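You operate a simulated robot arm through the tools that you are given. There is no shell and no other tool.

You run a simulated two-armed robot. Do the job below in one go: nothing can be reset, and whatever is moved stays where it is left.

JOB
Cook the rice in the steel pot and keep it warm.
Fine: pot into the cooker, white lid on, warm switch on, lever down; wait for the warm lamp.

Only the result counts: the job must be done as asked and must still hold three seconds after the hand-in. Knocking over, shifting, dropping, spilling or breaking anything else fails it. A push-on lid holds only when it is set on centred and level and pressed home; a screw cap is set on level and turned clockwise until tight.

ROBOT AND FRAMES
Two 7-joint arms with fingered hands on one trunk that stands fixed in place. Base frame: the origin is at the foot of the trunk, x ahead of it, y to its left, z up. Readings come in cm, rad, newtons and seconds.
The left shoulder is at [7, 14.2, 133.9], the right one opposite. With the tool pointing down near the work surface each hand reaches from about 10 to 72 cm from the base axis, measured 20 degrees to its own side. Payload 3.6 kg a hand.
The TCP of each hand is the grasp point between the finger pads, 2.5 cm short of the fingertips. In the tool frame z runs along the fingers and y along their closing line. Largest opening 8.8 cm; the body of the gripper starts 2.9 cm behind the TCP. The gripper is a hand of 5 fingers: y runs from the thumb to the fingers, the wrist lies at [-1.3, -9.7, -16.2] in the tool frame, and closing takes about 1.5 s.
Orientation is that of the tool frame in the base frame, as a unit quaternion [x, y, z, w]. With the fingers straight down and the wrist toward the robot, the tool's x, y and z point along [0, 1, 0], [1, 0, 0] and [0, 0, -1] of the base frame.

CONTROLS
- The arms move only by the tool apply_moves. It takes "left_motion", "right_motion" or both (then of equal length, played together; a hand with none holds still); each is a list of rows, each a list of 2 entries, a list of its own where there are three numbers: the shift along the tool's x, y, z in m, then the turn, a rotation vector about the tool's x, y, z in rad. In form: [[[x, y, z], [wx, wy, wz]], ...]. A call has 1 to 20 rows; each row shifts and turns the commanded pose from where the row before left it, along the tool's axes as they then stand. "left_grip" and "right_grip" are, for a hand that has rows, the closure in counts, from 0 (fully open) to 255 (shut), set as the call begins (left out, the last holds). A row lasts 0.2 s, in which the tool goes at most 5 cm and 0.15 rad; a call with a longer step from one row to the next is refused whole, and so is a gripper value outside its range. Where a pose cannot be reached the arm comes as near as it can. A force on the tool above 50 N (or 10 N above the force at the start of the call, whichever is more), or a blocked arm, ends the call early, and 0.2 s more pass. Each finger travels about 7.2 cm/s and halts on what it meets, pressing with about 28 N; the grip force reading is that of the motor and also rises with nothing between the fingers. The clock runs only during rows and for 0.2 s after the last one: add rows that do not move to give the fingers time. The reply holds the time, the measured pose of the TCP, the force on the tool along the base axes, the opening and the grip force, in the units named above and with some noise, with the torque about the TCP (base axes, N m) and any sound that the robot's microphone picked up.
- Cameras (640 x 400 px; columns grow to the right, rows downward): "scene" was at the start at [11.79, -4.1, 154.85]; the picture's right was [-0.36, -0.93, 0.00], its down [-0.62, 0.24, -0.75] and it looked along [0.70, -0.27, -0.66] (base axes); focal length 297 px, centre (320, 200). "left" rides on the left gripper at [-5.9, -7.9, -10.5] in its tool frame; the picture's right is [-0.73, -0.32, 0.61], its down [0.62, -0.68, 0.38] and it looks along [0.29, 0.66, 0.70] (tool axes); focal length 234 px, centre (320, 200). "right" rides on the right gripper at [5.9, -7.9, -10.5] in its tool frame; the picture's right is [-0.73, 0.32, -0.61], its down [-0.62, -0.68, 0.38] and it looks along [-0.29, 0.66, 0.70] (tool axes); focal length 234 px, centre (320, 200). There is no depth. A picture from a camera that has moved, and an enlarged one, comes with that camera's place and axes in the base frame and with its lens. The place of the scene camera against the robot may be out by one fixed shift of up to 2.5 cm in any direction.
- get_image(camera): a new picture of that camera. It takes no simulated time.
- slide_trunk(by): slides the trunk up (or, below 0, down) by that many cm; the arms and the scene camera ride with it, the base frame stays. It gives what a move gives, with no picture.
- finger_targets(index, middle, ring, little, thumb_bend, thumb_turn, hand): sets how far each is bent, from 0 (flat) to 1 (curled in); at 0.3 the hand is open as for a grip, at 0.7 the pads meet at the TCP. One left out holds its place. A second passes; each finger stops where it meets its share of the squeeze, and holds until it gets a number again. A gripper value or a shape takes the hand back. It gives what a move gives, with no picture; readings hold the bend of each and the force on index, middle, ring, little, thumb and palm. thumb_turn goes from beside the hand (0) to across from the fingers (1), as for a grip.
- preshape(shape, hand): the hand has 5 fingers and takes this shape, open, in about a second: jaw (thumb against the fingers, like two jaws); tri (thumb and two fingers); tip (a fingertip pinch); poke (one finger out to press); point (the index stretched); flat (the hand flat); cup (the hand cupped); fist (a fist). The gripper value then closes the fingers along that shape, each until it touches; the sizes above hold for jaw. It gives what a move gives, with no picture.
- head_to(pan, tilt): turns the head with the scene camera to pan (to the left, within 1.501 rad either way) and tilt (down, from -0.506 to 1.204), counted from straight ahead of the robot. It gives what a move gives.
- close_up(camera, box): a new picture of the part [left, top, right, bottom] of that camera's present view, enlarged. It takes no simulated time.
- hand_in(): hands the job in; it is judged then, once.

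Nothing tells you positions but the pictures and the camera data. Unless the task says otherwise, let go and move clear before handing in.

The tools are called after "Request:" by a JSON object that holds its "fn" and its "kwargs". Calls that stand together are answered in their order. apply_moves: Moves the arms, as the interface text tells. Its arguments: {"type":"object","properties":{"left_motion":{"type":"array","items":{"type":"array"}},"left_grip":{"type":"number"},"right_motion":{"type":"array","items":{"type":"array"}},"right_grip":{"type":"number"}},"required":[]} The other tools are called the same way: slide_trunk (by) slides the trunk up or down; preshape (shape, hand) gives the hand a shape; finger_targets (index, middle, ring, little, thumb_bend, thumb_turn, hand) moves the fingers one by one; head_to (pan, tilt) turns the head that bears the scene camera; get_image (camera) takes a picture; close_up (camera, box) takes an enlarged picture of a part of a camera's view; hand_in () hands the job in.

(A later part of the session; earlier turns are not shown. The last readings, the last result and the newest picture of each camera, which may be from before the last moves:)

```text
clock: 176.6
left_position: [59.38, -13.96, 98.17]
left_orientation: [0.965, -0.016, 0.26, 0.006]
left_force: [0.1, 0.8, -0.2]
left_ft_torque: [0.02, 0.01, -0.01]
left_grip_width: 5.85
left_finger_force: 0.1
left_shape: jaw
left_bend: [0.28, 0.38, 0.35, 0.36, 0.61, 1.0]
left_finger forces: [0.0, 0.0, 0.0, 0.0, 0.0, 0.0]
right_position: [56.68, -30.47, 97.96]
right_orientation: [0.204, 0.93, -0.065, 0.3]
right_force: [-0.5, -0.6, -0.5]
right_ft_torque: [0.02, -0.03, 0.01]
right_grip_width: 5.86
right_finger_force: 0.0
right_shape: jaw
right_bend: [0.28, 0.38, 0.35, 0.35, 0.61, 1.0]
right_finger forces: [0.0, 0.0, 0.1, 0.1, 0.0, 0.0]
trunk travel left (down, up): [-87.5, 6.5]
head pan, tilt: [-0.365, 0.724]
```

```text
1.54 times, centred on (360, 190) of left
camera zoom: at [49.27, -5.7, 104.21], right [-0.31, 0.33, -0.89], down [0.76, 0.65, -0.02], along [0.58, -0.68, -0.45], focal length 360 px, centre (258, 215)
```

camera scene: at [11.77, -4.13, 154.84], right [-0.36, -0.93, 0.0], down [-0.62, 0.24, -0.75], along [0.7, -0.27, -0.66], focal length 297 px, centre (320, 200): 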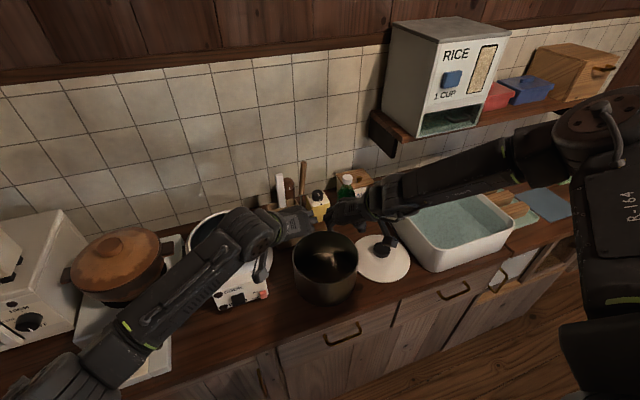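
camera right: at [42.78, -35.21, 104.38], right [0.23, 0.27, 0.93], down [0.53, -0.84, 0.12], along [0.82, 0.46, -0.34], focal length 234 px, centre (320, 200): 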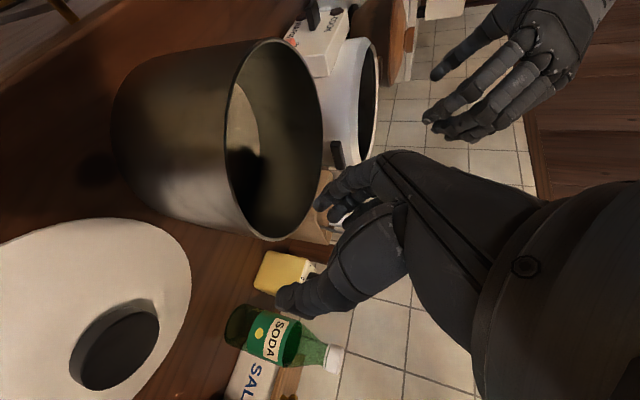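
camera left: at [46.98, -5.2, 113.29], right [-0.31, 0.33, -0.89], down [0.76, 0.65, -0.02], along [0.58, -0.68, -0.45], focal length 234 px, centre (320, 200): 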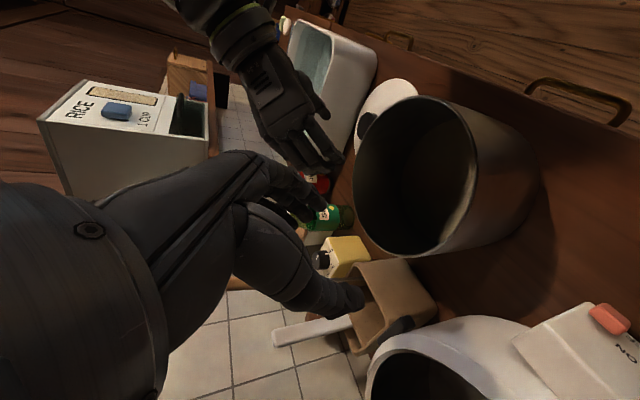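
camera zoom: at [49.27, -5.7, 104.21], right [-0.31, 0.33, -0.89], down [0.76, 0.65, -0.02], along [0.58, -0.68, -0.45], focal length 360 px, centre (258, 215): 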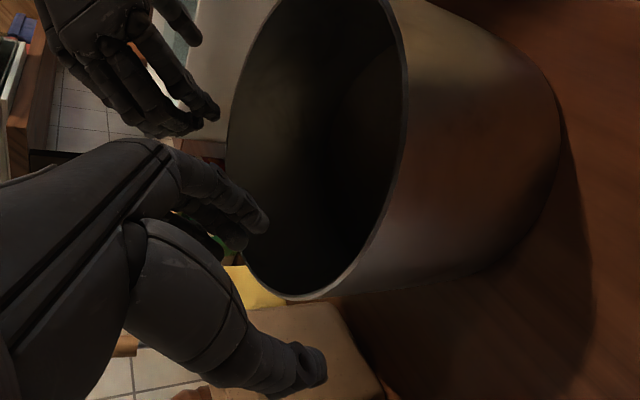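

The rim lies neatly between thumb and index on both sides. Lowering both to rim height.

Request:
{"fn": "apply_moves", "kwargs": {"left_motion": [[[-0.0043, -0.0015, 0.0074], [0, 0, 0]], [[-0.0043, 0, 0.0074], [0, 0, 0]], [[-0.0043, 0, 0.0074], [0, 0, 0]], [[-0.0043, 0, 0.0074], [0, 0, 0]], [[-0.0043, 0, 0.0074], [0, 0, 0]], [[0, 0, 0], [0, 0, 0]]], "right_motion": [[[0.0044, 0, 0.0061], [0, 0, 0]], [[0.0044, 0, 0.0061], [0, 0, 0]], [[0.0044, 0, 0.0061], [0, 0, 0]], [[0.0044, 0, 0.0061], [0, 0, 0]], [[0.0044, 0, 0.0061], [0, 0, 0]], [[0, 0, 0], [0, 0, 0]]]}}

Request:
{"fn": "close_up", "kwargs": {"camera": "right", "box": [120, 40, 440, 320]}}

Request:
{"fn": "close_up", "kwargs": {"camera": "left", "box": [200, 60, 520, 320]}}

Request:
{"fn": "close_up", "kwargs": {"camera": "scene", "box": [220, 200, 420, 320]}}

```text
clock: 178.0
left_position: [59.34, -13.59, 93.99]
left_orientation: [0.965, -0.016, 0.26, 0.007]
left_force: [-0.3, -0.4, 0.5]
left_ft_torque: [-0.01, 0.01, -0.01]
left_grip_width: 5.86
left_finger_force: 0.1
left_shape: jaw
left_bend: [0.28, 0.38, 0.35, 0.36, 0.61, 1.0]
left_finger forces: [0.0, 0.0, 0.1, 0.0, 0.1, 0.0]
right_position: [56.99, -30.54, 94.14]
right_orientation: [0.203, 0.93, -0.065, 0.299]
right_force: [0.3, -0.6, 0.0]
right_ft_torque: [-0.02, 0.01, -0.03]
right_grip_width: 5.84
right_finger_force: 0.1
right_shape: jaw
right_bend: [0.28, 0.38, 0.35, 0.35, 0.61, 1.0]
right_finger forces: [0.0, 0.0, 0.1, 0.0, 0.0, 0.0]
trunk travel left (down, up): [-87.5, 6.5]
head pan, tilt: [-0.365, 0.724]
```

```text
1.43 times, centred on (280, 180) of right
camera zoom: at [43.73, -33.24, 99.34], right [0.35, 0.2, 0.92], down [0.38, -0.92, 0.05], along [0.86, 0.33, -0.4], focal length 334 px, centre (377, 229)
```

zoom: 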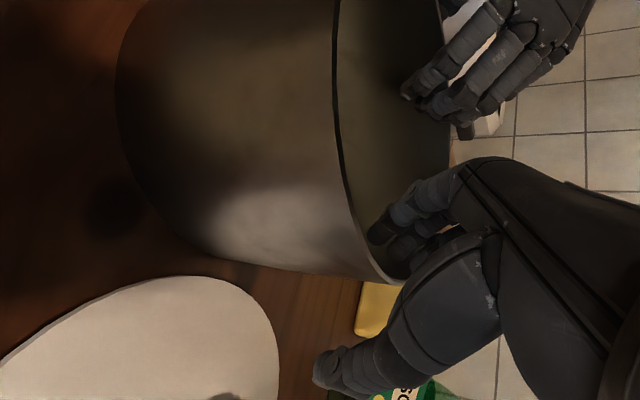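

```text
1.54 times, centred on (360, 190) of left
camera zoom: at [49.3, -5.46, 100.0], right [-0.31, 0.33, -0.89], down [0.76, 0.65, -0.02], along [0.58, -0.68, -0.45], focal length 360 px, centre (258, 215)
```

zoom: 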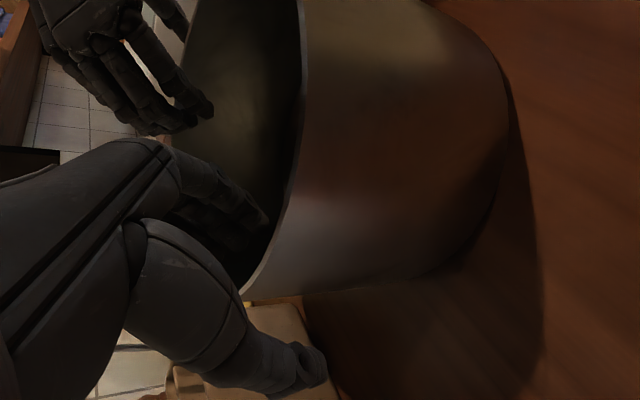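

```text
3.20 times, centred on (320, 260) of scene
camera zoom: at [11.79, -4.09, 154.84], right [-0.36, -0.93, 0.0], down [-0.62, 0.24, -0.75], along [0.7, -0.27, -0.66], focal length 951 px, centre (320, 8)
```

zoom: 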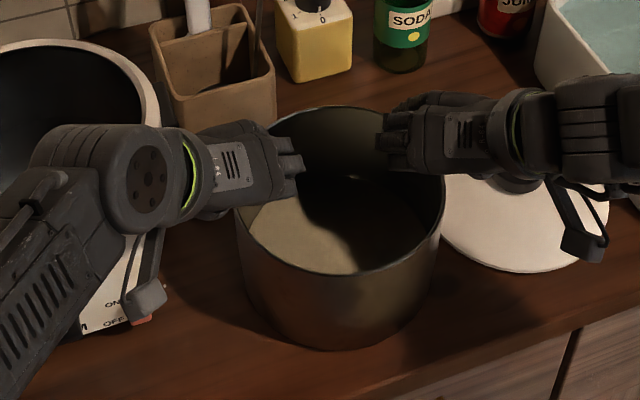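

Fingers are now well inside and thumbs outside. Closing both hands.

Request:
{"fn": "apply_moves", "kwargs": {"left_motion": [[[0, 0, 0], [0, 0, 0]], [[0, 0, 0], [0, 0, 0]], [[0, 0, 0], [0, 0, 0]], [[0, 0, 0], [0, 0, 0]], [[0, 0, 0], [0, 0, 0]], [[0, 0, 0], [0, 0, 0]], [[0, 0, 0], [0, 0, 0]], [[0, 0, 0], [0, 0, 0]]], "right_motion": [[[0, 0, 0], [0, 0, 0]], [[0, 0, 0], [0, 0, 0]], [[0, 0, 0], [0, 0, 0]], [[0, 0, 0], [0, 0, 0]], [[0, 0, 0], [0, 0, 0]], [[0, 0, 0], [0, 0, 0]], [[0, 0, 0], [0, 0, 0]], [[0, 0, 0], [0, 0, 0]]], "left_grip": 255, "right_grip": 255}}

Request:
{"fn": "close_up", "kwargs": {"camera": "right", "box": [120, 40, 440, 320]}}

Request:
{"fn": "close_up", "kwargs": {"camera": "left", "box": [200, 60, 520, 320]}}

Request:
{"fn": "close_up", "kwargs": {"camera": "scene", "box": [220, 200, 420, 320]}}

```text
clock: 179.8
left_position: [59.34, -13.73, 93.87]
left_orientation: [0.965, -0.016, 0.26, 0.006]
left_force: [1.5, 0.6, 0.3]
left_ft_torque: [-0.07, 0.03, -0.15]
left_grip_width: 0.07
left_finger_force: 27.7
left_shape: jaw
left_bend: [0.71, 0.61, 0.55, 0.7, 0.63, 1.0]
left_finger forces: [13.0, 6.8, 3.2, 0.0, 23.5, 0.0]
right_position: [56.85, -30.65, 94.1]
right_orientation: [0.203, 0.93, -0.065, 0.299]
right_force: [-2.9, -0.2, 0.8]
right_ft_torque: [0.35, -0.16, 0.58]
right_grip_width: 0.82
right_finger_force: 27.9
right_shape: jaw
right_bend: [0.74, 0.45, 0.37, 0.52, 0.72, 1.0]
right_finger forces: [13.7, 7.3, 5.6, 0.0, 24.3, 0.1]
trunk travel left (down, up): [-87.5, 6.5]
head pan, tilt: [-0.365, 0.724]
```

```text
1.43 times, centred on (280, 180) of right
camera zoom: at [43.75, -33.25, 99.34], right [0.35, 0.2, 0.92], down [0.38, -0.92, 0.05], along [0.86, 0.33, -0.4], focal length 334 px, centre (377, 229)
```

zoom: 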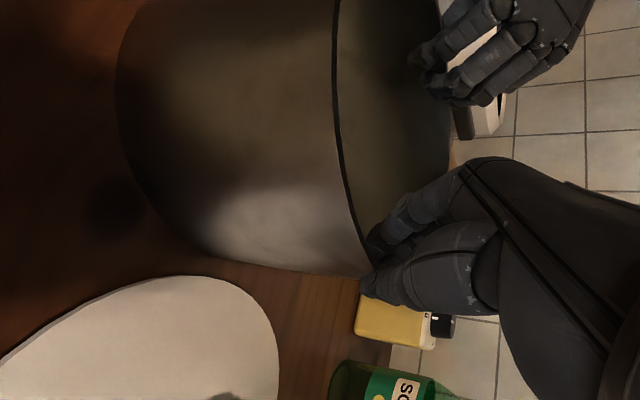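

```text
1.54 times, centred on (360, 190) of left
camera zoom: at [49.33, -5.46, 99.99], right [-0.31, 0.33, -0.89], down [0.76, 0.65, -0.02], along [0.58, -0.68, -0.45], focal length 360 px, centre (258, 215)
```

zoom: 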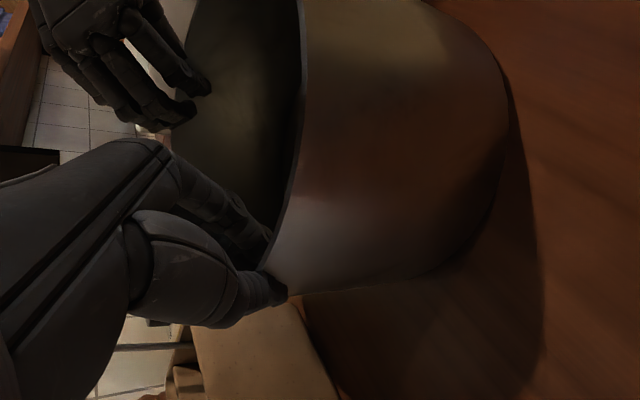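

```text
3.20 times, centred on (320, 260) of scene
camera zoom: at [11.82, -4.1, 154.84], right [-0.36, -0.93, 0.0], down [-0.62, 0.24, -0.75], along [0.7, -0.27, -0.66], focal length 951 px, centre (320, 8)
```

zoom: 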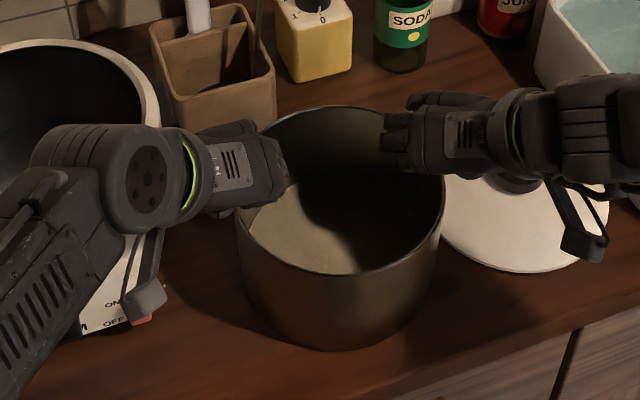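

All the main fingers now bear on the rim on both sides. Test-lifting 1.5 cm.

Request:
{"fn": "apply_moves", "kwargs": {"left_motion": [[[0.0015, 0, -0.0026], [0, 0, 0]], [[0.002, 0, -0.0035], [0, 0, 0]], [[0.002, 0, -0.0035], [0, 0, 0]], [[0.002, 0, -0.0035], [0, 0, 0]], [[0, 0, 0], [0, 0, 0]]], "right_motion": [[[-0.0018, 0, -0.0024], [0, 0, 0]], [[-0.0024, 0, -0.0032], [0, 0, 0]], [[-0.0024, 0, -0.0032], [0, 0, 0]], [[-0.0024, 0, -0.0032], [0, 0, 0]], [[0, 0, 0], [0, 0, 0]]]}}

Request:
{"fn": "close_up", "kwargs": {"camera": "right", "box": [120, 40, 440, 320]}}

Request:
{"fn": "close_up", "kwargs": {"camera": "left", "box": [200, 60, 520, 320]}}

Request:
{"fn": "close_up", "kwargs": {"camera": "scene", "box": [220, 200, 420, 320]}}

```text
clock: 181.0
left_position: [59.47, -13.66, 95.38]
left_orientation: [0.966, -0.017, 0.258, 0.006]
left_force: [2.5, -1.3, -6.3]
left_ft_torque: [-0.05, 0.01, -0.22]
left_grip_width: 0.08
left_finger_force: 27.9
left_shape: jaw
left_bend: [0.71, 0.61, 0.55, 0.7, 0.63, 1.0]
left_finger forces: [12.8, 7.1, 3.3, 0.0, 23.7, 0.1]
right_position: [56.84, -30.62, 95.63]
right_orientation: [0.202, 0.93, -0.066, 0.3]
right_force: [-2.4, 0.1, -3.7]
right_ft_torque: [0.27, -0.11, 0.53]
right_grip_width: 0.82
right_finger_force: 28.0
right_shape: jaw
right_bend: [0.74, 0.45, 0.37, 0.52, 0.72, 1.0]
right_finger forces: [13.2, 7.2, 4.5, 0.0, 23.7, 0.0]
trunk travel left (down, up): [-87.5, 6.5]
head pan, tilt: [-0.365, 0.724]
```

```text
1.43 times, centred on (280, 180) of right
camera zoom: at [43.76, -33.29, 100.85], right [0.35, 0.2, 0.92], down [0.38, -0.92, 0.05], along [0.86, 0.33, -0.4], focal length 334 px, centre (377, 229)
```

zoom: 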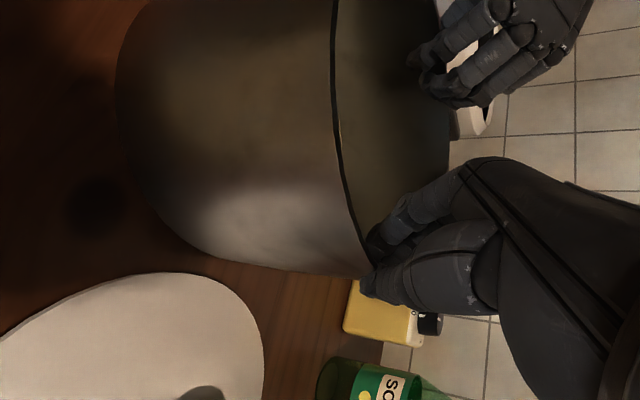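

```text
1.54 times, centred on (360, 190) of left
camera zoom: at [49.39, -5.51, 101.45], right [-0.31, 0.33, -0.89], down [0.76, 0.65, -0.02], along [0.58, -0.68, -0.46], focal length 360 px, centre (258, 215)
```

zoom: 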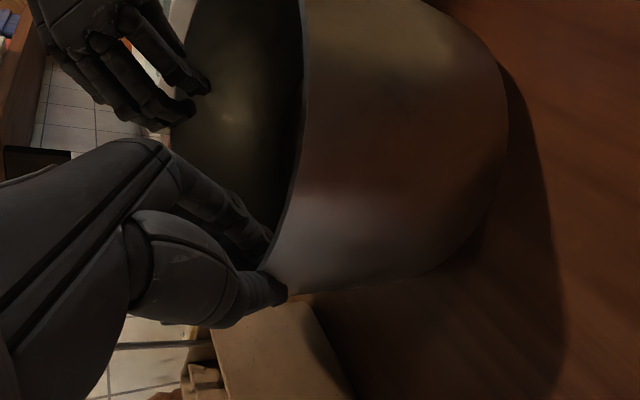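

```text
3.20 times, centred on (320, 260) of scene
camera zoom: at [11.96, -4.17, 154.82], right [-0.36, -0.93, 0.0], down [-0.62, 0.24, -0.75], along [0.7, -0.27, -0.66], focal length 951 px, centre (320, 8)
```

zoom: 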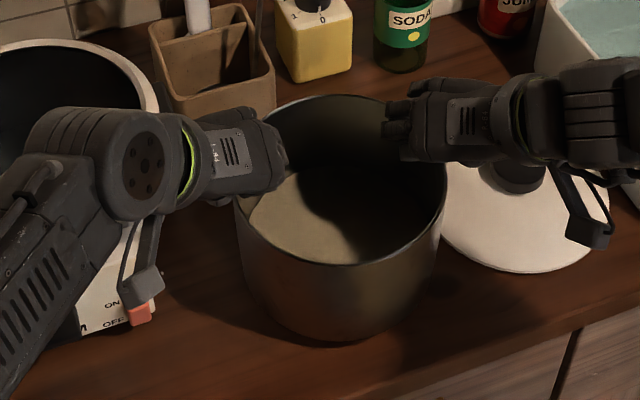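

The pot is completely off the counter, level, with its full 10 N weight shared by both hands. I'll continue lifting slowly, drifting left a little as I rise.

Request:
{"fn": "apply_moves", "kwargs": {"left_motion": [[[0.0022, -0.0025, -0.004], [0, 0, 0]], [[0.0044, -0.005, -0.0079], [0, 0, 0]], [[0.0044, -0.005, -0.0079], [0, 0, 0]], [[0.0044, -0.005, -0.0079], [0, 0, 0]], [[0.0044, -0.005, -0.0079], [0, 0, 0]], [[0, 0, 0], [0, 0, 0]]], "right_motion": [[[-0.0018, 0.0023, -0.0043], [0, 0, 0]], [[-0.0036, 0.0045, -0.0085], [0, 0, 0]], [[-0.0036, 0.0045, -0.0085], [0, 0, 0]], [[-0.0036, 0.0045, -0.0085], [0, 0, 0]], [[-0.0036, 0.0045, -0.0085], [0, 0, 0]], [[0, 0, 0], [0, 0, 0]]]}}

Request:
{"fn": "close_up", "kwargs": {"camera": "scene", "box": [220, 190, 420, 310]}}

```text
clock: 182.4
left_position: [59.41, -11.45, 99.33]
left_orientation: [0.966, -0.017, 0.258, 0.006]
left_force: [1.5, -5.1, -5.0]
left_ft_torque: [-0.09, 0.04, -0.24]
left_grip_width: 0.08
left_finger_force: 28.3
left_shape: jaw
left_bend: [0.71, 0.61, 0.55, 0.7, 0.63, 1.0]
left_finger forces: [14.6, 7.9, 3.7, 0.0, 22.9, 0.0]
right_position: [57.05, -28.47, 99.72]
right_orientation: [0.203, 0.93, -0.066, 0.299]
right_force: [-1.5, 5.1, -2.7]
right_ft_torque: [0.36, -0.11, 0.6]
right_grip_width: 0.84
right_finger_force: 27.9
right_shape: jaw
right_bend: [0.74, 0.45, 0.37, 0.52, 0.72, 1.0]
right_finger forces: [14.8, 8.8, 5.0, 0.0, 23.6, 0.0]
trunk travel left (down, up): [-87.5, 6.5]
head pan, tilt: [-0.365, 0.724]
```

```text
3.20 times, centred on (320, 250) of scene
camera zoom: at [11.99, -4.2, 154.82], right [-0.36, -0.93, 0.0], down [-0.62, 0.24, -0.75], along [0.7, -0.27, -0.66], focal length 951 px, centre (320, 40)
```

zoom: 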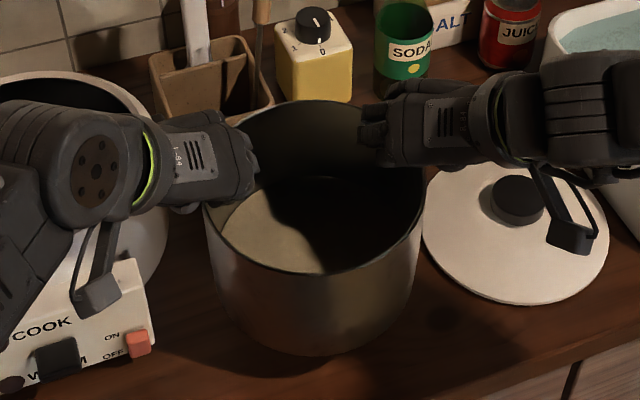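

The pot rises level. I'll continue, slightly easing the small outward pull between the hands.

Request:
{"fn": "apply_moves", "kwargs": {"left_motion": [[[0.0044, -0.0045, -0.0079], [0, 0, 0]], [[0.0044, -0.0048, -0.0079], [0, 0, 0]], [[0.0044, -0.0048, -0.0079], [0, 0, 0]], [[0.0044, -0.0048, -0.0079], [0, 0, 0]], [[0.0044, -0.0048, -0.0079], [0, 0, 0]], [[0.005, 0, -0.0087], [0, 0, 0]], [[0.005, 0, -0.0087], [0, 0, 0]], [[0, 0, 0], [0, 0, 0]]], "right_motion": [[[-0.0036, 0.0045, -0.0085], [0, 0, 0]], [[-0.0036, 0.0045, -0.0085], [0, 0, 0]], [[-0.0036, 0.0045, -0.0085], [0, 0, 0]], [[-0.0036, 0.0045, -0.0085], [0, 0, 0]], [[-0.0036, 0.0045, -0.0085], [0, 0, 0]], [[-0.0058, 0, -0.0081], [0, 0, 0]], [[-0.0058, 0, -0.0081], [0, 0, 0]], [[0, 0, 0], [0, 0, 0]]]}}

Request:
{"fn": "close_up", "kwargs": {"camera": "scene", "box": [200, 170, 420, 310]}}

```text
clock: 184.2
left_position: [59.46, -9.05, 105.9]
left_orientation: [0.966, -0.017, 0.258, 0.006]
left_force: [2.0, 3.4, -7.2]
left_ft_torque: [-0.02, 0.01, -0.14]
left_grip_width: 0.04
left_finger_force: 27.8
left_shape: jaw
left_bend: [0.71, 0.62, 0.56, 0.7, 0.63, 1.0]
left_finger forces: [12.9, 7.1, 3.6, 0.0, 26.3, 0.0]
right_position: [57.01, -25.92, 106.2]
right_orientation: [0.203, 0.93, -0.065, 0.299]
right_force: [-1.6, -1.6, -2.5]
right_ft_torque: [0.29, -0.16, 0.58]
right_grip_width: 0.83
right_finger_force: 27.9
right_shape: jaw
right_bend: [0.74, 0.45, 0.37, 0.52, 0.72, 1.0]
right_finger forces: [13.8, 7.5, 5.5, 0.0, 27.4, 0.0]
trunk travel left (down, up): [-87.5, 6.5]
head pan, tilt: [-0.365, 0.724]
```

```text
2.86 times, centred on (310, 240) of scene
camera zoom: at [11.99, -4.15, 154.82], right [-0.36, -0.93, 0.0], down [-0.62, 0.24, -0.75], along [0.7, -0.27, -0.66], focal length 849 px, centre (349, 86)
```

zoom: 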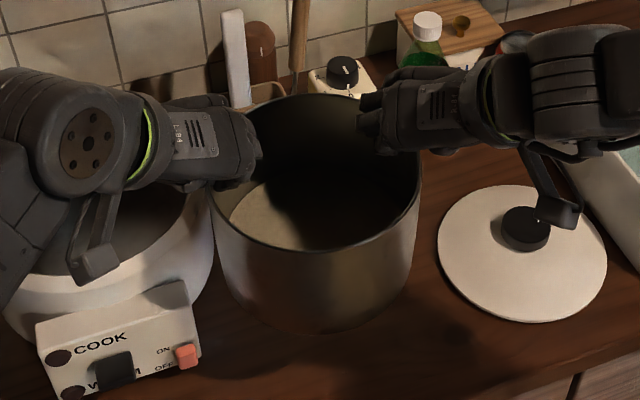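

Level and steady at 12 cm of lift. I need about 3.5 cm more to clear the cooker rim.

Request:
{"fn": "apply_moves", "kwargs": {"left_motion": [[[0.0044, 0.0003, -0.0076], [0, 0, 0]], [[0.0044, 0, -0.0076], [0, 0, 0]], [[0.0044, 0, -0.0076], [0, 0, 0]], [[0.0044, 0, -0.0076], [0, 0, 0]], [[0, 0, 0], [0, 0, 0]]], "right_motion": [[[-0.0051, 0, -0.0071], [0, 0, 0]], [[-0.0051, 0, -0.0071], [0, 0, 0]], [[-0.0051, 0, -0.0071], [0, 0, 0]], [[-0.0051, 0, -0.0071], [0, 0, 0]], [[0, 0, 0], [0, 0, 0]]]}}

Request:
{"fn": "get_image", "kwargs": {"camera": "scene"}}

```text
clock: 185.4
left_position: [59.44, -9.0, 109.32]
left_orientation: [0.966, -0.017, 0.259, 0.006]
left_force: [3.6, 2.9, -6.0]
left_ft_torque: [0.04, 0.06, -0.15]
left_grip_width: 0.04
left_finger_force: 27.7
left_shape: jaw
left_bend: [0.71, 0.62, 0.56, 0.7, 0.63, 1.0]
left_finger forces: [12.7, 6.6, 3.5, 0.0, 26.6, 0.0]
right_position: [56.99, -25.94, 109.55]
right_orientation: [0.204, 0.93, -0.065, 0.299]
right_force: [-3.7, -2.4, -1.4]
right_ft_torque: [0.35, -0.15, 0.58]
right_grip_width: 0.8
right_finger_force: 27.7
right_shape: jaw
right_bend: [0.74, 0.45, 0.37, 0.52, 0.72, 1.0]
right_finger forces: [13.8, 7.5, 5.6, 0.0, 28.1, 0.1]
trunk travel left (down, up): [-87.5, 6.5]
head pan, tilt: [-0.365, 0.724]
```

```text
taken
camera scene: at [11.99, -4.16, 154.82], right [-0.36, -0.93, 0.0], down [-0.62, 0.24, -0.75], along [0.7, -0.27, -0.66], focal length 297 px, centre (320, 200)
```

scene: 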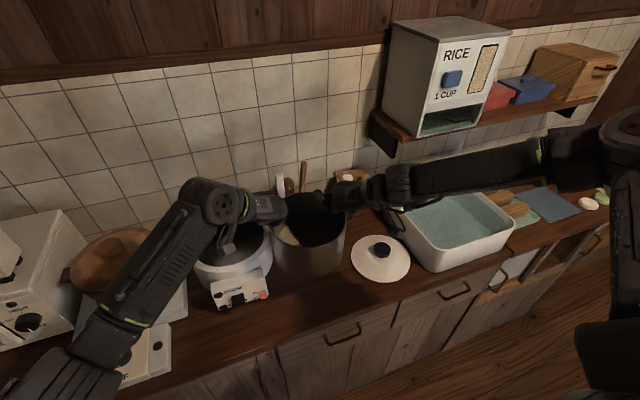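

The pot now hangs clear above cooker height. I'll carry it left in front of the cooker, both hands moving together at about 5 cm/s.

Request:
{"fn": "apply_moves", "kwargs": {"left_motion": [[[-0.0001, -0.0051, -0.0001], [0, 0, 0]], [[-0.0003, -0.0102, -0.0002], [0, 0, 0]], [[-0.0003, -0.0102, -0.0002], [0, 0, 0]], [[-0.0003, -0.0102, -0.0002], [0, 0, 0]], [[-0.0003, -0.0102, -0.0002], [0, 0, 0]], [[-0.0003, -0.0102, -0.0002], [0, 0, 0]], [[-0.0003, -0.0102, -0.0002], [0, 0, 0]], [[-0.0003, -0.0102, -0.0002], [0, 0, 0]], [[-0.0003, -0.0102, -0.0002], [0, 0, 0]], [[-0.0001, -0.0051, -0.0001], [0, 0, 0]], [[0, 0, 0], [0, 0, 0]]], "right_motion": [[[0.0017, 0.00465, -0.00125], [0, 0, 0]], [[0.0034, 0.0093, -0.0025], [0, 0, 0]], [[0.0034, 0.0093, -0.0025], [0, 0, 0]], [[0.0034, 0.0093, -0.0025], [0, 0, 0]], [[0.0034, 0.0093, -0.0025], [0, 0, 0]], [[0.0034, 0.0093, -0.0025], [0, 0, 0]], [[0.0034, 0.0093, -0.0025], [0, 0, 0]], [[0.0034, 0.0093, -0.0025], [0, 0, 0]], [[0.0034, 0.0093, -0.0025], [0, 0, 0]], [[0.0017, 0.00465, -0.00125], [0, 0, 0]], [[0, 0, 0], [0, 0, 0]]]}}

Request:
{"fn": "get_image", "kwargs": {"camera": "scene"}}

```text
clock: 187.8
left_position: [59.37, 0.13, 109.42]
left_orientation: [0.966, -0.017, 0.258, 0.007]
left_force: [1.4, -1.7, -5.8]
left_ft_torque: [-0.06, 0.09, -0.19]
left_grip_width: 0.05
left_finger_force: 28.2
left_shape: jaw
left_bend: [0.71, 0.61, 0.56, 0.7, 0.63, 1.0]
left_finger forces: [14.2, 7.8, 3.9, 0.1, 25.1, 0.1]
right_position: [56.91, -16.79, 109.68]
right_orientation: [0.202, 0.93, -0.065, 0.298]
right_force: [-2.0, 1.8, -2.9]
right_ft_torque: [0.32, -0.13, 0.62]
right_grip_width: 0.83
right_finger_force: 28.1
right_shape: jaw
right_bend: [0.74, 0.46, 0.37, 0.52, 0.72, 1.0]
right_finger forces: [14.4, 8.4, 5.9, 0.0, 25.4, 0.1]
trunk travel left (down, up): [-87.5, 6.5]
head pan, tilt: [-0.365, 0.724]
```

```text
taken
camera scene: at [11.97, -4.15, 154.82], right [-0.36, -0.93, 0.0], down [-0.62, 0.24, -0.75], along [0.7, -0.27, -0.66], focal length 297 px, centre (320, 200)
```

scene: 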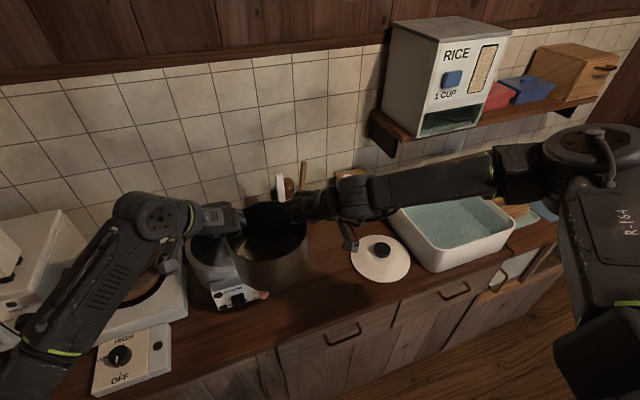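

Steady. Continuing left by another 9.1 cm.

Request:
{"fn": "apply_moves", "kwargs": {"left_motion": [[[-0.0001, -0.0051, -0.0001], [0, 0, 0]], [[-0.0003, -0.0102, -0.0002], [0, 0, 0]], [[-0.0003, -0.0102, -0.0002], [0, 0, 0]], [[-0.0003, -0.0102, -0.0002], [0, 0, 0]], [[-0.0003, -0.0102, -0.0002], [0, 0, 0]], [[-0.0003, -0.0102, -0.0002], [0, 0, 0]], [[-0.0003, -0.0102, -0.0002], [0, 0, 0]], [[-0.0003, -0.0102, -0.0002], [0, 0, 0]], [[-0.0003, -0.0102, -0.0002], [0, 0, 0]], [[-0.0001, -0.0051, -0.0001], [0, 0, 0]], [[0, 0, 0], [0, 0, 0]]], "right_motion": [[[0.0017, 0.00465, -0.00125], [0, 0, 0]], [[0.0034, 0.0093, -0.0025], [0, 0, 0]], [[0.0034, 0.0093, -0.0025], [0, 0, 0]], [[0.0034, 0.0093, -0.0025], [0, 0, 0]], [[0.0034, 0.0093, -0.0025], [0, 0, 0]], [[0.0034, 0.0093, -0.0025], [0, 0, 0]], [[0.0034, 0.0093, -0.0025], [0, 0, 0]], [[0.0034, 0.0093, -0.0025], [0, 0, 0]], [[0.0034, 0.0093, -0.0025], [0, 0, 0]], [[0.0017, 0.00465, -0.00125], [0, 0, 0]], [[0, 0, 0], [0, 0, 0]]]}}

Request:
{"fn": "get_image", "kwargs": {"camera": "scene"}}

Request:
{"fn": "get_image", "kwargs": {"camera": "left"}}

Request:
{"fn": "get_image", "kwargs": {"camera": "right"}}

```text
clock: 190.2
left_position: [59.41, 9.29, 109.47]
left_orientation: [0.966, -0.017, 0.259, 0.006]
left_force: [3.3, 7.0, -7.3]
left_ft_torque: [0.06, 0.01, -0.11]
left_grip_width: 0.02
left_finger_force: 27.8
left_shape: jaw
left_bend: [0.71, 0.62, 0.56, 0.7, 0.63, 1.0]
left_finger forces: [12.0, 5.9, 3.2, 0.0, 28.5, 0.0]
right_position: [56.99, -7.64, 109.77]
right_orientation: [0.203, 0.93, -0.066, 0.299]
right_force: [-3.6, -6.9, -2.1]
right_ft_torque: [0.24, -0.14, 0.46]
right_grip_width: 0.76
right_finger_force: 27.7
right_shape: jaw
right_bend: [0.74, 0.46, 0.38, 0.52, 0.37, 1.0]
right_finger forces: [12.3, 6.4, 5.8, 0.0, 28.8, 0.0]
trunk travel left (down, up): [-87.5, 6.5]
head pan, tilt: [-0.365, 0.724]
```

```text
taken
camera scene: at [11.98, -4.12, 154.82], right [-0.36, -0.93, 0.0], down [-0.62, 0.24, -0.75], along [0.7, -0.27, -0.66], focal length 297 px, centre (320, 200)
```

scene: 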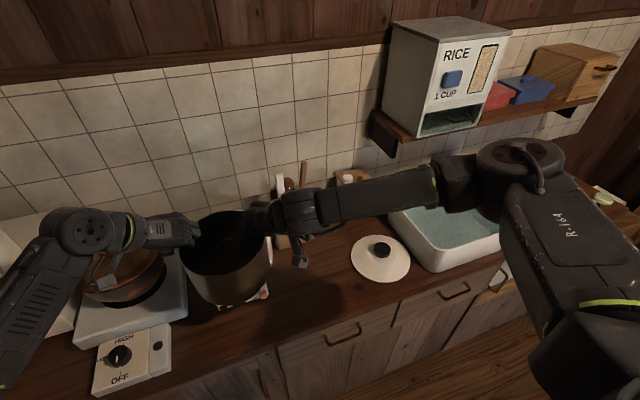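

```text
taken
camera left: at [49.41, 17.43, 115.53], right [-0.31, 0.33, -0.89], down [0.76, 0.65, -0.02], along [0.58, -0.68, -0.46], focal length 234 px, centre (320, 200)
```

left: 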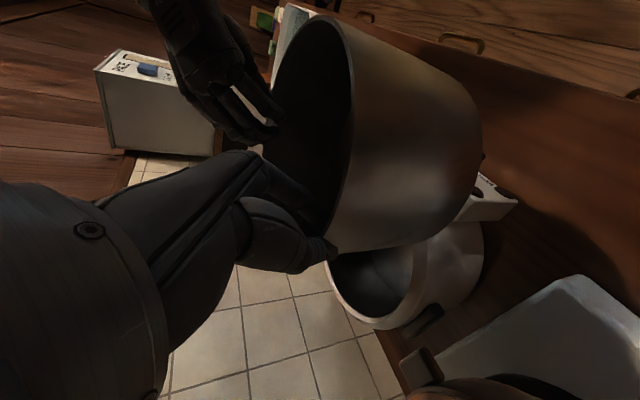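

```text
taken
camera right: at [43.87, -10.18, 114.91], right [0.35, 0.2, 0.92], down [0.38, -0.92, 0.05], along [0.86, 0.33, -0.4], focal length 234 px, centre (320, 200)
```

right: 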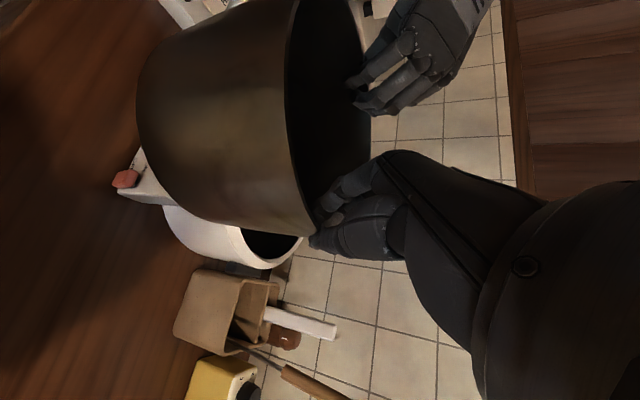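

Holding well. There is a slight inward squeeze between the hands, so I'll relax it by a millimetre each side, and raise a few centimetres in preparation for lowering the trunk to gain forward reach.

Request:
{"fn": "apply_moves", "kwargs": {"left_motion": [[[0, -0.001, 0], [0, 0, 0]], [[0.005, 0, -0.0087], [0, 0, 0]], [[0.005, 0, -0.0087], [0, 0, 0]], [[0.005, 0, -0.0087], [0, 0, 0]], [[0.005, 0, -0.0087], [0, 0, 0]], [[0, 0, 0], [0, 0, 0]]], "right_motion": [[[-0.0004, -0.0011, 0.0003], [0, 0, 0]], [[-0.0058, 0, -0.0081], [0, 0, 0]], [[-0.0058, 0, -0.0081], [0, 0, 0]], [[-0.0058, 0, -0.0081], [0, 0, 0]], [[-0.0058, 0, -0.0081], [0, 0, 0]], [[0, 0, 0], [0, 0, 0]]]}}

Request:
{"fn": "close_up", "kwargs": {"camera": "right", "box": [120, 0, 440, 280]}}

Request:
{"fn": "close_up", "kwargs": {"camera": "scene", "box": [140, 150, 340, 310]}}

```text
clock: 191.6
left_position: [59.36, 9.4, 113.46]
left_orientation: [0.966, -0.017, 0.259, 0.006]
left_force: [1.4, -1.6, -6.9]
left_ft_torque: [-0.05, 0.03, -0.18]
left_grip_width: 0.05
left_finger_force: 28.1
left_shape: jaw
left_bend: [0.71, 0.62, 0.56, 0.7, 0.63, 1.0]
left_finger forces: [14.5, 7.4, 3.7, 0.1, 24.8, 0.1]
right_position: [56.98, -7.57, 113.67]
right_orientation: [0.203, 0.93, -0.066, 0.299]
right_force: [-1.3, 1.5, -2.5]
right_ft_torque: [0.32, -0.09, 0.52]
right_grip_width: 0.78
right_finger_force: 28.2
right_shape: jaw
right_bend: [0.74, 0.46, 0.38, 0.52, 0.38, 1.0]
right_finger forces: [14.9, 7.8, 5.8, 0.0, 25.0, 0.0]
trunk travel left (down, up): [-87.5, 6.5]
head pan, tilt: [-0.365, 0.724]
```

```text
1.43 times, centred on (280, 140) of right
camera zoom: at [43.81, -10.21, 118.93], right [0.35, 0.2, 0.92], down [0.38, -0.92, 0.05], along [0.86, 0.33, -0.4], focal length 334 px, centre (377, 286)
```

zoom: 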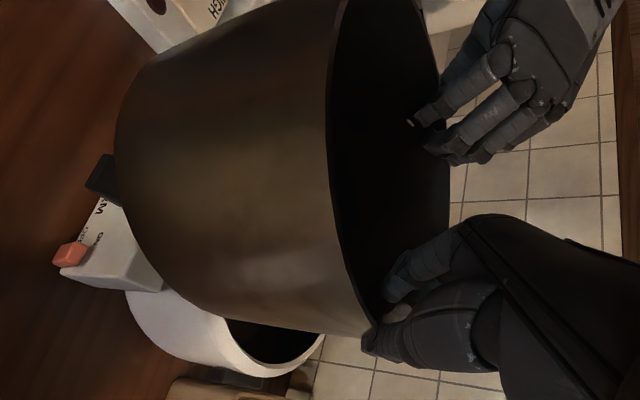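

```text
2.50 times, centred on (240, 230) of scene
camera zoom: at [11.98, -4.08, 154.82], right [-0.36, -0.93, 0.0], down [-0.62, 0.24, -0.75], along [0.7, -0.27, -0.66], focal length 743 px, centre (520, 125)
```

zoom: 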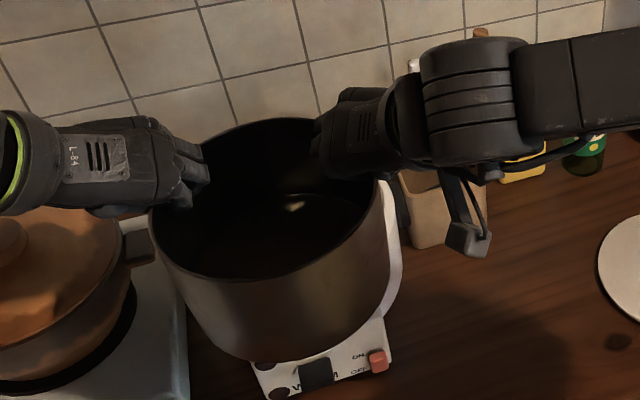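

Balanced again. Lowering the trunk 4 cm now, with the hands and pot riding along, to return to the carry height.

Request:
{"fn": "slide_trunk", "kwargs": {"by": -4}}

Request:
{"fn": "apply_moves", "kwargs": {"left_motion": [[[0.005, 0, -0.0087], [0, 0, 0]], [[0.005, 0, -0.0087], [0, 0, 0]], [[0.005, 0, -0.0087], [0, 0, 0]], [[0.005, 0, -0.0087], [0, 0, 0]], [[0, 0, 0], [0, 0, 0]]], "right_motion": [[[-0.0058, 0, -0.0081], [0, 0, 0]], [[-0.0058, 0, -0.0081], [0, 0, 0]], [[-0.0058, 0, -0.0081], [0, 0, 0]], [[-0.0058, 0, -0.0081], [0, 0, 0]], [[0, 0, 0], [0, 0, 0]]]}}

Request:
{"fn": "close_up", "kwargs": {"camera": "scene", "box": [140, 130, 340, 290]}}

```text
clock: 192.4
left_position: [59.34, 9.28, 109.39]
left_orientation: [0.966, -0.016, 0.259, 0.006]
left_force: [1.6, -2.3, -5.8]
left_ft_torque: [-0.06, 0.06, -0.17]
left_grip_width: 0.05
left_finger_force: 27.7
left_shape: jaw
left_bend: [0.71, 0.62, 0.56, 0.7, 0.63, 1.0]
left_finger forces: [14.6, 7.5, 3.7, 0.1, 24.8, 0.0]
right_position: [56.92, -7.54, 109.7]
right_orientation: [0.204, 0.93, -0.066, 0.3]
right_force: [-1.7, 2.1, -2.6]
right_ft_torque: [0.32, -0.11, 0.57]
right_grip_width: 0.76
right_finger_force: 27.9
right_shape: jaw
right_bend: [0.74, 0.46, 0.38, 0.52, 0.38, 1.0]
right_finger forces: [15.0, 7.9, 5.9, 0.0, 25.0, 0.1]
trunk travel left (down, up): [-83.5, 10.5]
head pan, tilt: [-0.365, 0.724]
```

```text
clock: 193.6
left_position: [59.43, 9.35, 113.52]
left_orientation: [0.966, -0.017, 0.258, 0.005]
left_force: [2.5, 1.6, -6.4]
left_ft_torque: [0.0, 0.05, -0.12]
left_grip_width: 0.05
left_finger_force: 28.2
left_shape: jaw
left_bend: [0.71, 0.62, 0.56, 0.7, 0.63, 1.0]
left_finger forces: [13.9, 6.2, 3.3, 0.0, 25.5, 0.1]
right_position: [56.95, -7.53, 113.73]
right_orientation: [0.203, 0.93, -0.066, 0.3]
right_force: [-3.2, -1.5, -1.9]
right_ft_torque: [0.3, -0.13, 0.53]
right_grip_width: 0.75
right_finger_force: 28.2
right_shape: jaw
right_bend: [0.74, 0.46, 0.38, 0.52, 0.38, 1.0]
right_finger forces: [14.0, 7.7, 6.1, 0.0, 26.5, 0.0]
trunk travel left (down, up): [-83.5, 10.5]
head pan, tilt: [-0.365, 0.724]
```

```text
2.50 times, centred on (240, 210) of scene
camera zoom: at [11.97, -4.08, 150.82], right [-0.36, -0.93, 0.0], down [-0.62, 0.24, -0.75], along [0.7, -0.27, -0.66], focal length 743 px, centre (520, 175)
```

zoom: 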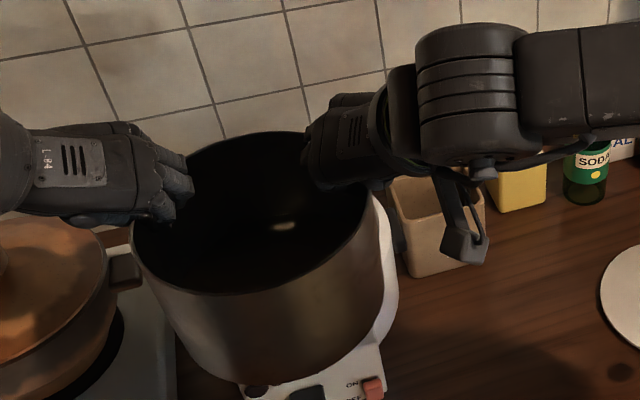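

No limits so far. Repeating: trunk down 4, raise 4, trunk down 4.

Request:
{"fn": "slide_trunk", "kwargs": {"by": -4}}

Request:
{"fn": "apply_moves", "kwargs": {"left_motion": [[[0.005, 0, -0.0087], [0, 0, 0]], [[0.005, 0, -0.0087], [0, 0, 0]], [[0.005, 0, -0.0087], [0, 0, 0]], [[0.005, 0, -0.0087], [0, 0, 0]], [[0, 0, 0], [0, 0, 0]]], "right_motion": [[[-0.0058, 0, -0.0081], [0, 0, 0]], [[-0.0058, 0, -0.0081], [0, 0, 0]], [[-0.0058, 0, -0.0081], [0, 0, 0]], [[-0.0058, 0, -0.0081], [0, 0, 0]], [[0, 0, 0], [0, 0, 0]]]}}

Request:
{"fn": "close_up", "kwargs": {"camera": "scene", "box": [140, 110, 340, 270]}}

```text
clock: 194.4
left_position: [59.3, 9.3, 109.54]
left_orientation: [0.966, -0.017, 0.259, 0.006]
left_force: [2.7, 2.2, -7.3]
left_ft_torque: [0.01, 0.07, -0.1]
left_grip_width: 0.06
left_finger_force: 27.8
left_shape: jaw
left_bend: [0.71, 0.62, 0.56, 0.7, 0.63, 1.0]
left_finger forces: [13.6, 6.0, 3.3, 0.0, 26.0, 0.1]
right_position: [56.89, -7.59, 109.77]
right_orientation: [0.203, 0.93, -0.065, 0.3]
right_force: [-2.1, -3.2, -2.7]
right_ft_torque: [0.28, -0.1, 0.53]
right_grip_width: 0.76
right_finger_force: 27.9
right_shape: jaw
right_bend: [0.74, 0.46, 0.38, 0.52, 0.38, 1.0]
right_finger forces: [13.7, 7.3, 6.1, 0.0, 26.8, 0.0]
trunk travel left (down, up): [-79.5, 14.5]
head pan, tilt: [-0.365, 0.724]
```

```text
clock: 195.6
left_position: [59.36, 9.45, 113.41]
left_orientation: [0.966, -0.016, 0.259, 0.006]
left_force: [2.8, 2.8, -6.0]
left_ft_torque: [-0.01, 0.05, -0.09]
left_grip_width: 0.07
left_finger_force: 27.7
left_shape: jaw
left_bend: [0.71, 0.62, 0.56, 0.7, 0.63, 1.0]
left_finger forces: [13.2, 6.0, 3.2, 0.0, 26.2, 0.0]
right_position: [56.82, -7.47, 113.59]
right_orientation: [0.205, 0.93, -0.067, 0.299]
right_force: [-2.2, -2.4, -2.5]
right_ft_torque: [0.29, -0.15, 0.5]
right_grip_width: 0.78
right_finger_force: 27.8
right_shape: jaw
right_bend: [0.74, 0.46, 0.38, 0.52, 0.38, 1.0]
right_finger forces: [13.6, 6.9, 6.3, 0.0, 27.2, 0.0]
trunk travel left (down, up): [-79.5, 14.5]
head pan, tilt: [-0.365, 0.724]
```

```text
2.50 times, centred on (240, 190) of scene
camera zoom: at [11.97, -4.09, 146.82], right [-0.36, -0.93, 0.0], down [-0.62, 0.24, -0.75], along [0.7, -0.27, -0.66], focal length 743 px, centre (520, 225)
```

zoom: 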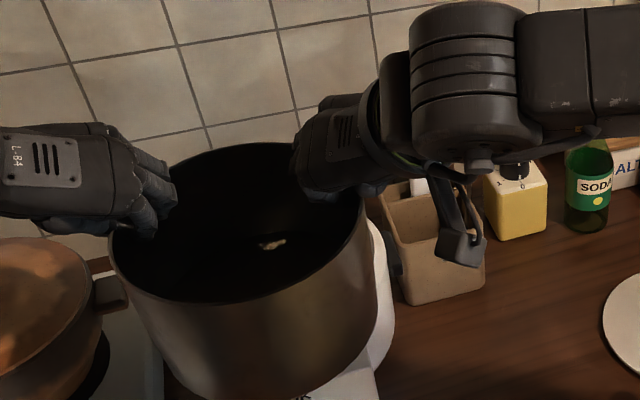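

Request:
{"fn": "slide_trunk", "kwargs": {"by": -4}}

Request:
{"fn": "apply_moves", "kwargs": {"left_motion": [[[0.0043, -0.0002, 0.0025], [0, 0, 0]], [[0.0087, -0.0003, 0.005], [0, 0, 0]], [[0.0087, -0.0003, 0.005], [0, 0, 0]], [[0.0087, -0.0003, 0.005], [0, 0, 0]], [[0.0087, -0.0003, 0.005], [0, 0, 0]], [[0, 0, 0], [0, 0, 0]]], "right_motion": [[[-0.0037, 0.0021, 0.0027], [0, 0, 0]], [[-0.0074, 0.0042, 0.0053], [0, 0, 0]], [[-0.0074, 0.0042, 0.0053], [0, 0, 0]], [[-0.0074, 0.0042, 0.0053], [0, 0, 0]], [[-0.0074, 0.0042, 0.0053], [0, 0, 0]], [[0, 0, 0], [0, 0, 0]]]}}

Request:
{"fn": "get_image", "kwargs": {"camera": "scene"}}

```text
clock: 196.4
left_position: [59.17, 9.36, 109.48]
left_orientation: [0.966, -0.017, 0.26, 0.007]
left_force: [2.9, 2.9, -6.8]
left_ft_torque: [0.02, 0.07, -0.07]
left_grip_width: 0.04
left_finger_force: 27.6
left_shape: jaw
left_bend: [0.71, 0.62, 0.56, 0.7, 0.63, 1.0]
left_finger forces: [13.0, 6.0, 3.3, 0.0, 26.3, 0.0]
right_position: [56.86, -7.49, 109.63]
right_orientation: [0.204, 0.93, -0.066, 0.299]
right_force: [-2.6, -3.8, -2.2]
right_ft_torque: [0.3, -0.11, 0.47]
right_grip_width: 0.75
right_finger_force: 28.3
right_shape: jaw
right_bend: [0.74, 0.46, 0.38, 0.52, 0.38, 1.0]
right_finger forces: [13.5, 6.9, 6.1, 0.0, 27.1, 0.0]
trunk travel left (down, up): [-75.5, 18.5]
head pan, tilt: [-0.365, 0.724]
```

```text
clock: 197.8
left_position: [63.68, 9.16, 109.55]
left_orientation: [0.965, -0.016, 0.26, 0.006]
left_force: [2.3, 5.7, -6.4]
left_ft_torque: [0.05, 0.03, -0.08]
left_grip_width: 0.02
left_finger_force: 27.9
left_shape: jaw
left_bend: [0.71, 0.62, 0.56, 0.7, 0.63, 1.0]
left_finger forces: [12.3, 6.2, 3.5, 0.0, 27.6, 0.0]
right_position: [61.33, -7.54, 109.77]
right_orientation: [0.204, 0.93, -0.066, 0.299]
right_force: [-3.2, -5.0, -2.9]
right_ft_torque: [0.27, -0.1, 0.49]
right_grip_width: 0.77
right_finger_force: 27.7
right_shape: jaw
right_bend: [0.74, 0.46, 0.38, 0.52, 0.37, 1.0]
right_finger forces: [13.4, 6.6, 6.3, 0.1, 28.5, 0.1]
trunk travel left (down, up): [-75.5, 18.5]
head pan, tilt: [-0.365, 0.724]
```

```text
taken
camera scene: at [11.94, -4.1, 142.83], right [-0.36, -0.93, 0.0], down [-0.62, 0.24, -0.75], along [0.7, -0.27, -0.66], focal length 297 px, centre (320, 200)
```

scene: 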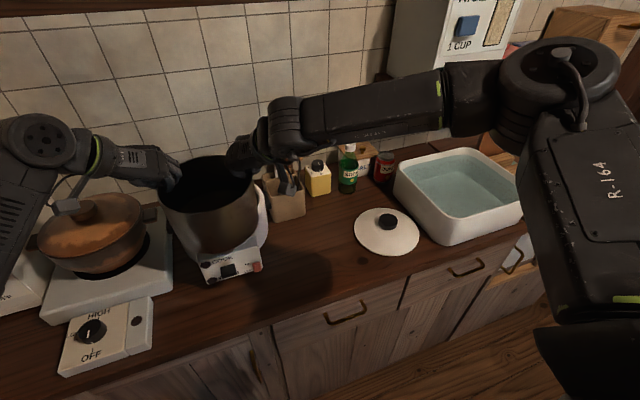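

Good progress with no limits. Continuing forward 4.5 cm, relaxing the slight squeeze.

Request:
{"fn": "apply_moves", "kwargs": {"left_motion": [[[0.0043, -0.0014, 0.0025], [0, 0, 0]], [[0.0087, -0.0003, 0.005], [0, 0, 0]], [[0.0087, -0.0003, 0.005], [0, 0, 0]], [[0.0087, -0.0003, 0.005], [0, 0, 0]], [[0.0087, -0.0003, 0.005], [0, 0, 0]], [[0, 0, 0], [0, 0, 0]]], "right_motion": [[[-0.0041, 0.0011, 0.003], [0, 0, 0]], [[-0.0074, 0.0042, 0.0053], [0, 0, 0]], [[-0.0074, 0.0042, 0.0053], [0, 0, 0]], [[-0.0074, 0.0042, 0.0053], [0, 0, 0]], [[-0.0074, 0.0042, 0.0053], [0, 0, 0]], [[0, 0, 0], [0, 0, 0]]]}}

Request:
{"fn": "get_image", "kwargs": {"camera": "scene"}}

Request:
{"fn": "get_image", "kwargs": {"camera": "left"}}

Request:
{"fn": "get_image", "kwargs": {"camera": "right"}}

```text
clock: 199.2
left_position: [68.29, 9.46, 109.44]
left_orientation: [0.966, -0.017, 0.259, 0.007]
left_force: [-0.5, -9.0, -5.9]
left_ft_torque: [-0.2, 0.06, -0.39]
left_grip_width: 0.08
left_finger_force: 27.7
left_shape: jaw
left_bend: [0.71, 0.6, 0.54, 0.7, 0.63, 1.0]
left_finger forces: [15.4, 10.4, 4.7, 0.0, 22.0, 0.0]
right_position: [65.33, -7.7, 109.77]
right_orientation: [0.204, 0.93, -0.066, 0.3]
right_force: [0.2, 9.0, -4.0]
right_ft_torque: [0.41, -0.13, 0.5]
right_grip_width: 0.81
right_finger_force: 27.9
right_shape: jaw
right_bend: [0.74, 0.45, 0.38, 0.52, 0.38, 1.0]
right_finger forces: [17.8, 8.6, 5.3, 0.0, 21.6, 0.0]
right hand out of reach, approached as far as the arm can: row 5
trunk travel left (down, up): [-75.5, 18.5]
head pan, tilt: [-0.365, 0.724]
```

```text
taken
camera scene: at [11.98, -4.12, 142.82], right [-0.36, -0.93, 0.0], down [-0.62, 0.24, -0.75], along [0.7, -0.27, -0.66], focal length 297 px, centre (320, 200)
```

scene: 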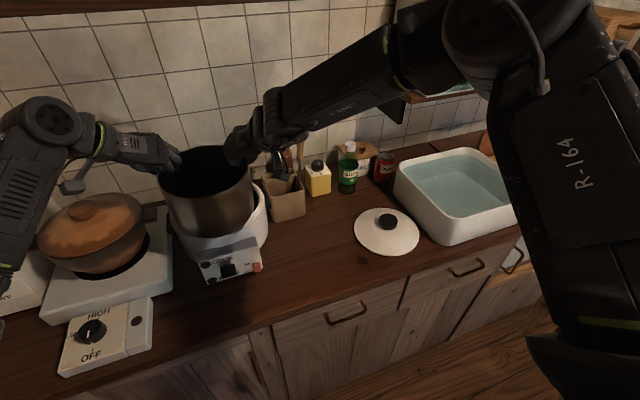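

```text
taken
camera left: at [58.25, 17.55, 115.65], right [-0.31, 0.33, -0.89], down [0.76, 0.65, -0.02], along [0.57, -0.68, -0.45], focal length 234 px, centre (320, 200)
```

left: 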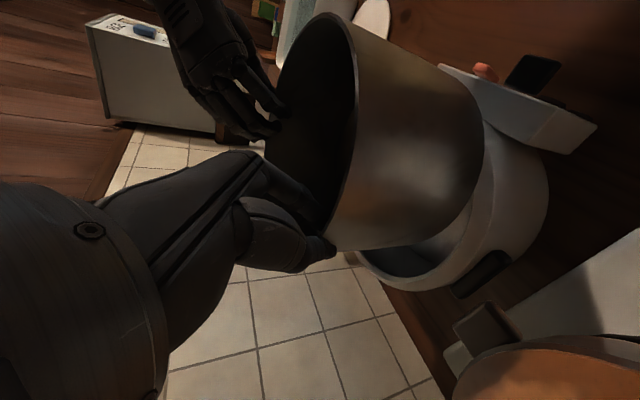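

```text
taken
camera right: at [52.21, -10.37, 114.83], right [0.35, 0.19, 0.92], down [0.38, -0.92, 0.05], along [0.86, 0.33, -0.4], focal length 234 px, centre (320, 200)
```

right: 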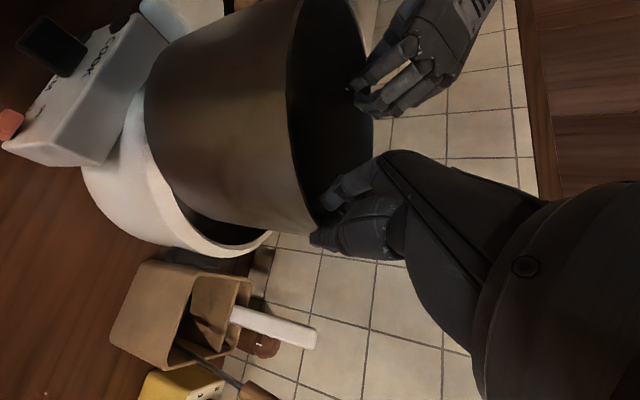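

The right arm reached a limit at this low trunk height: it prefers the trunk higher, while the left needs reach. I'll undo the small mismatch, back off 3 cm, then restore the trunk height and rotate the pot and hands slightly instead.

Request:
{"fn": "apply_moves", "kwargs": {"left_motion": [[[-0.0022, 0.0011, -0.0013], [0, 0, 0]], [[-0.0022, 0.0011, -0.0013], [0, 0, 0]], [[-0.0087, 0.0003, -0.005], [0, 0, 0]], [[-0.0087, 0.0003, -0.005], [0, 0, 0]], [[-0.0087, 0.0003, -0.005], [0, 0, 0]], [[0, 0, 0], [0, 0, 0]]], "right_motion": [[[0, 0, 0], [0, 0, 0]], [[0, 0, 0], [0, 0, 0]], [[0.0074, -0.0042, -0.0053], [0, 0, 0]], [[0.0074, -0.0042, -0.0053], [0, 0, 0]], [[0.0074, -0.0042, -0.0053], [0, 0, 0]], [[0, 0, 0], [0, 0, 0]]]}}

Request:
{"fn": "close_up", "kwargs": {"camera": "scene", "box": [120, 110, 320, 280]}}

```text
clock: 200.7
left_position: [64.63, 9.33, 109.4]
left_orientation: [0.966, -0.016, 0.259, 0.006]
left_force: [2.4, 2.2, -6.4]
left_ft_torque: [0.0, 0.08, -0.09]
left_grip_width: 0.04
left_finger_force: 28.1
left_shape: jaw
left_bend: [0.71, 0.61, 0.55, 0.7, 0.63, 1.0]
left_finger forces: [13.2, 6.6, 3.3, 0.0, 25.6, 0.0]
right_position: [62.35, -7.86, 109.57]
right_orientation: [0.203, 0.93, -0.067, 0.299]
right_force: [-2.4, -1.7, -3.1]
right_ft_torque: [0.31, -0.09, 0.5]
right_grip_width: 0.81
right_finger_force: 27.8
right_shape: jaw
right_bend: [0.74, 0.45, 0.37, 0.52, 0.37, 1.0]
right_finger forces: [14.2, 7.7, 6.5, 0.1, 27.3, 0.0]
trunk travel left (down, up): [-75.5, 18.5]
head pan, tilt: [-0.365, 0.724]
```

```text
2.35 times, centred on (220, 195) of scene
camera zoom: at [11.99, -4.07, 142.82], right [-0.36, -0.93, 0.0], down [-0.62, 0.24, -0.75], along [0.7, -0.27, -0.66], focal length 699 px, centre (555, 212)
```

zoom: 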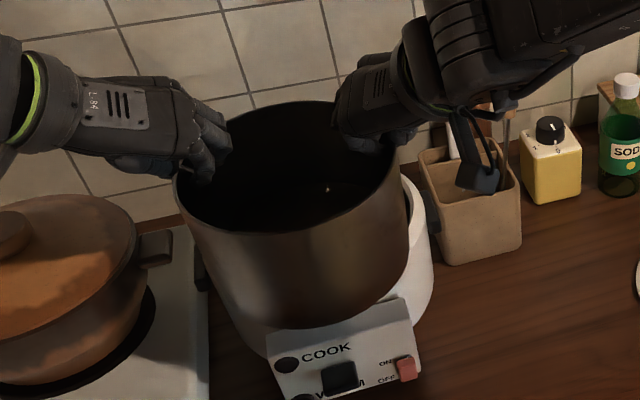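

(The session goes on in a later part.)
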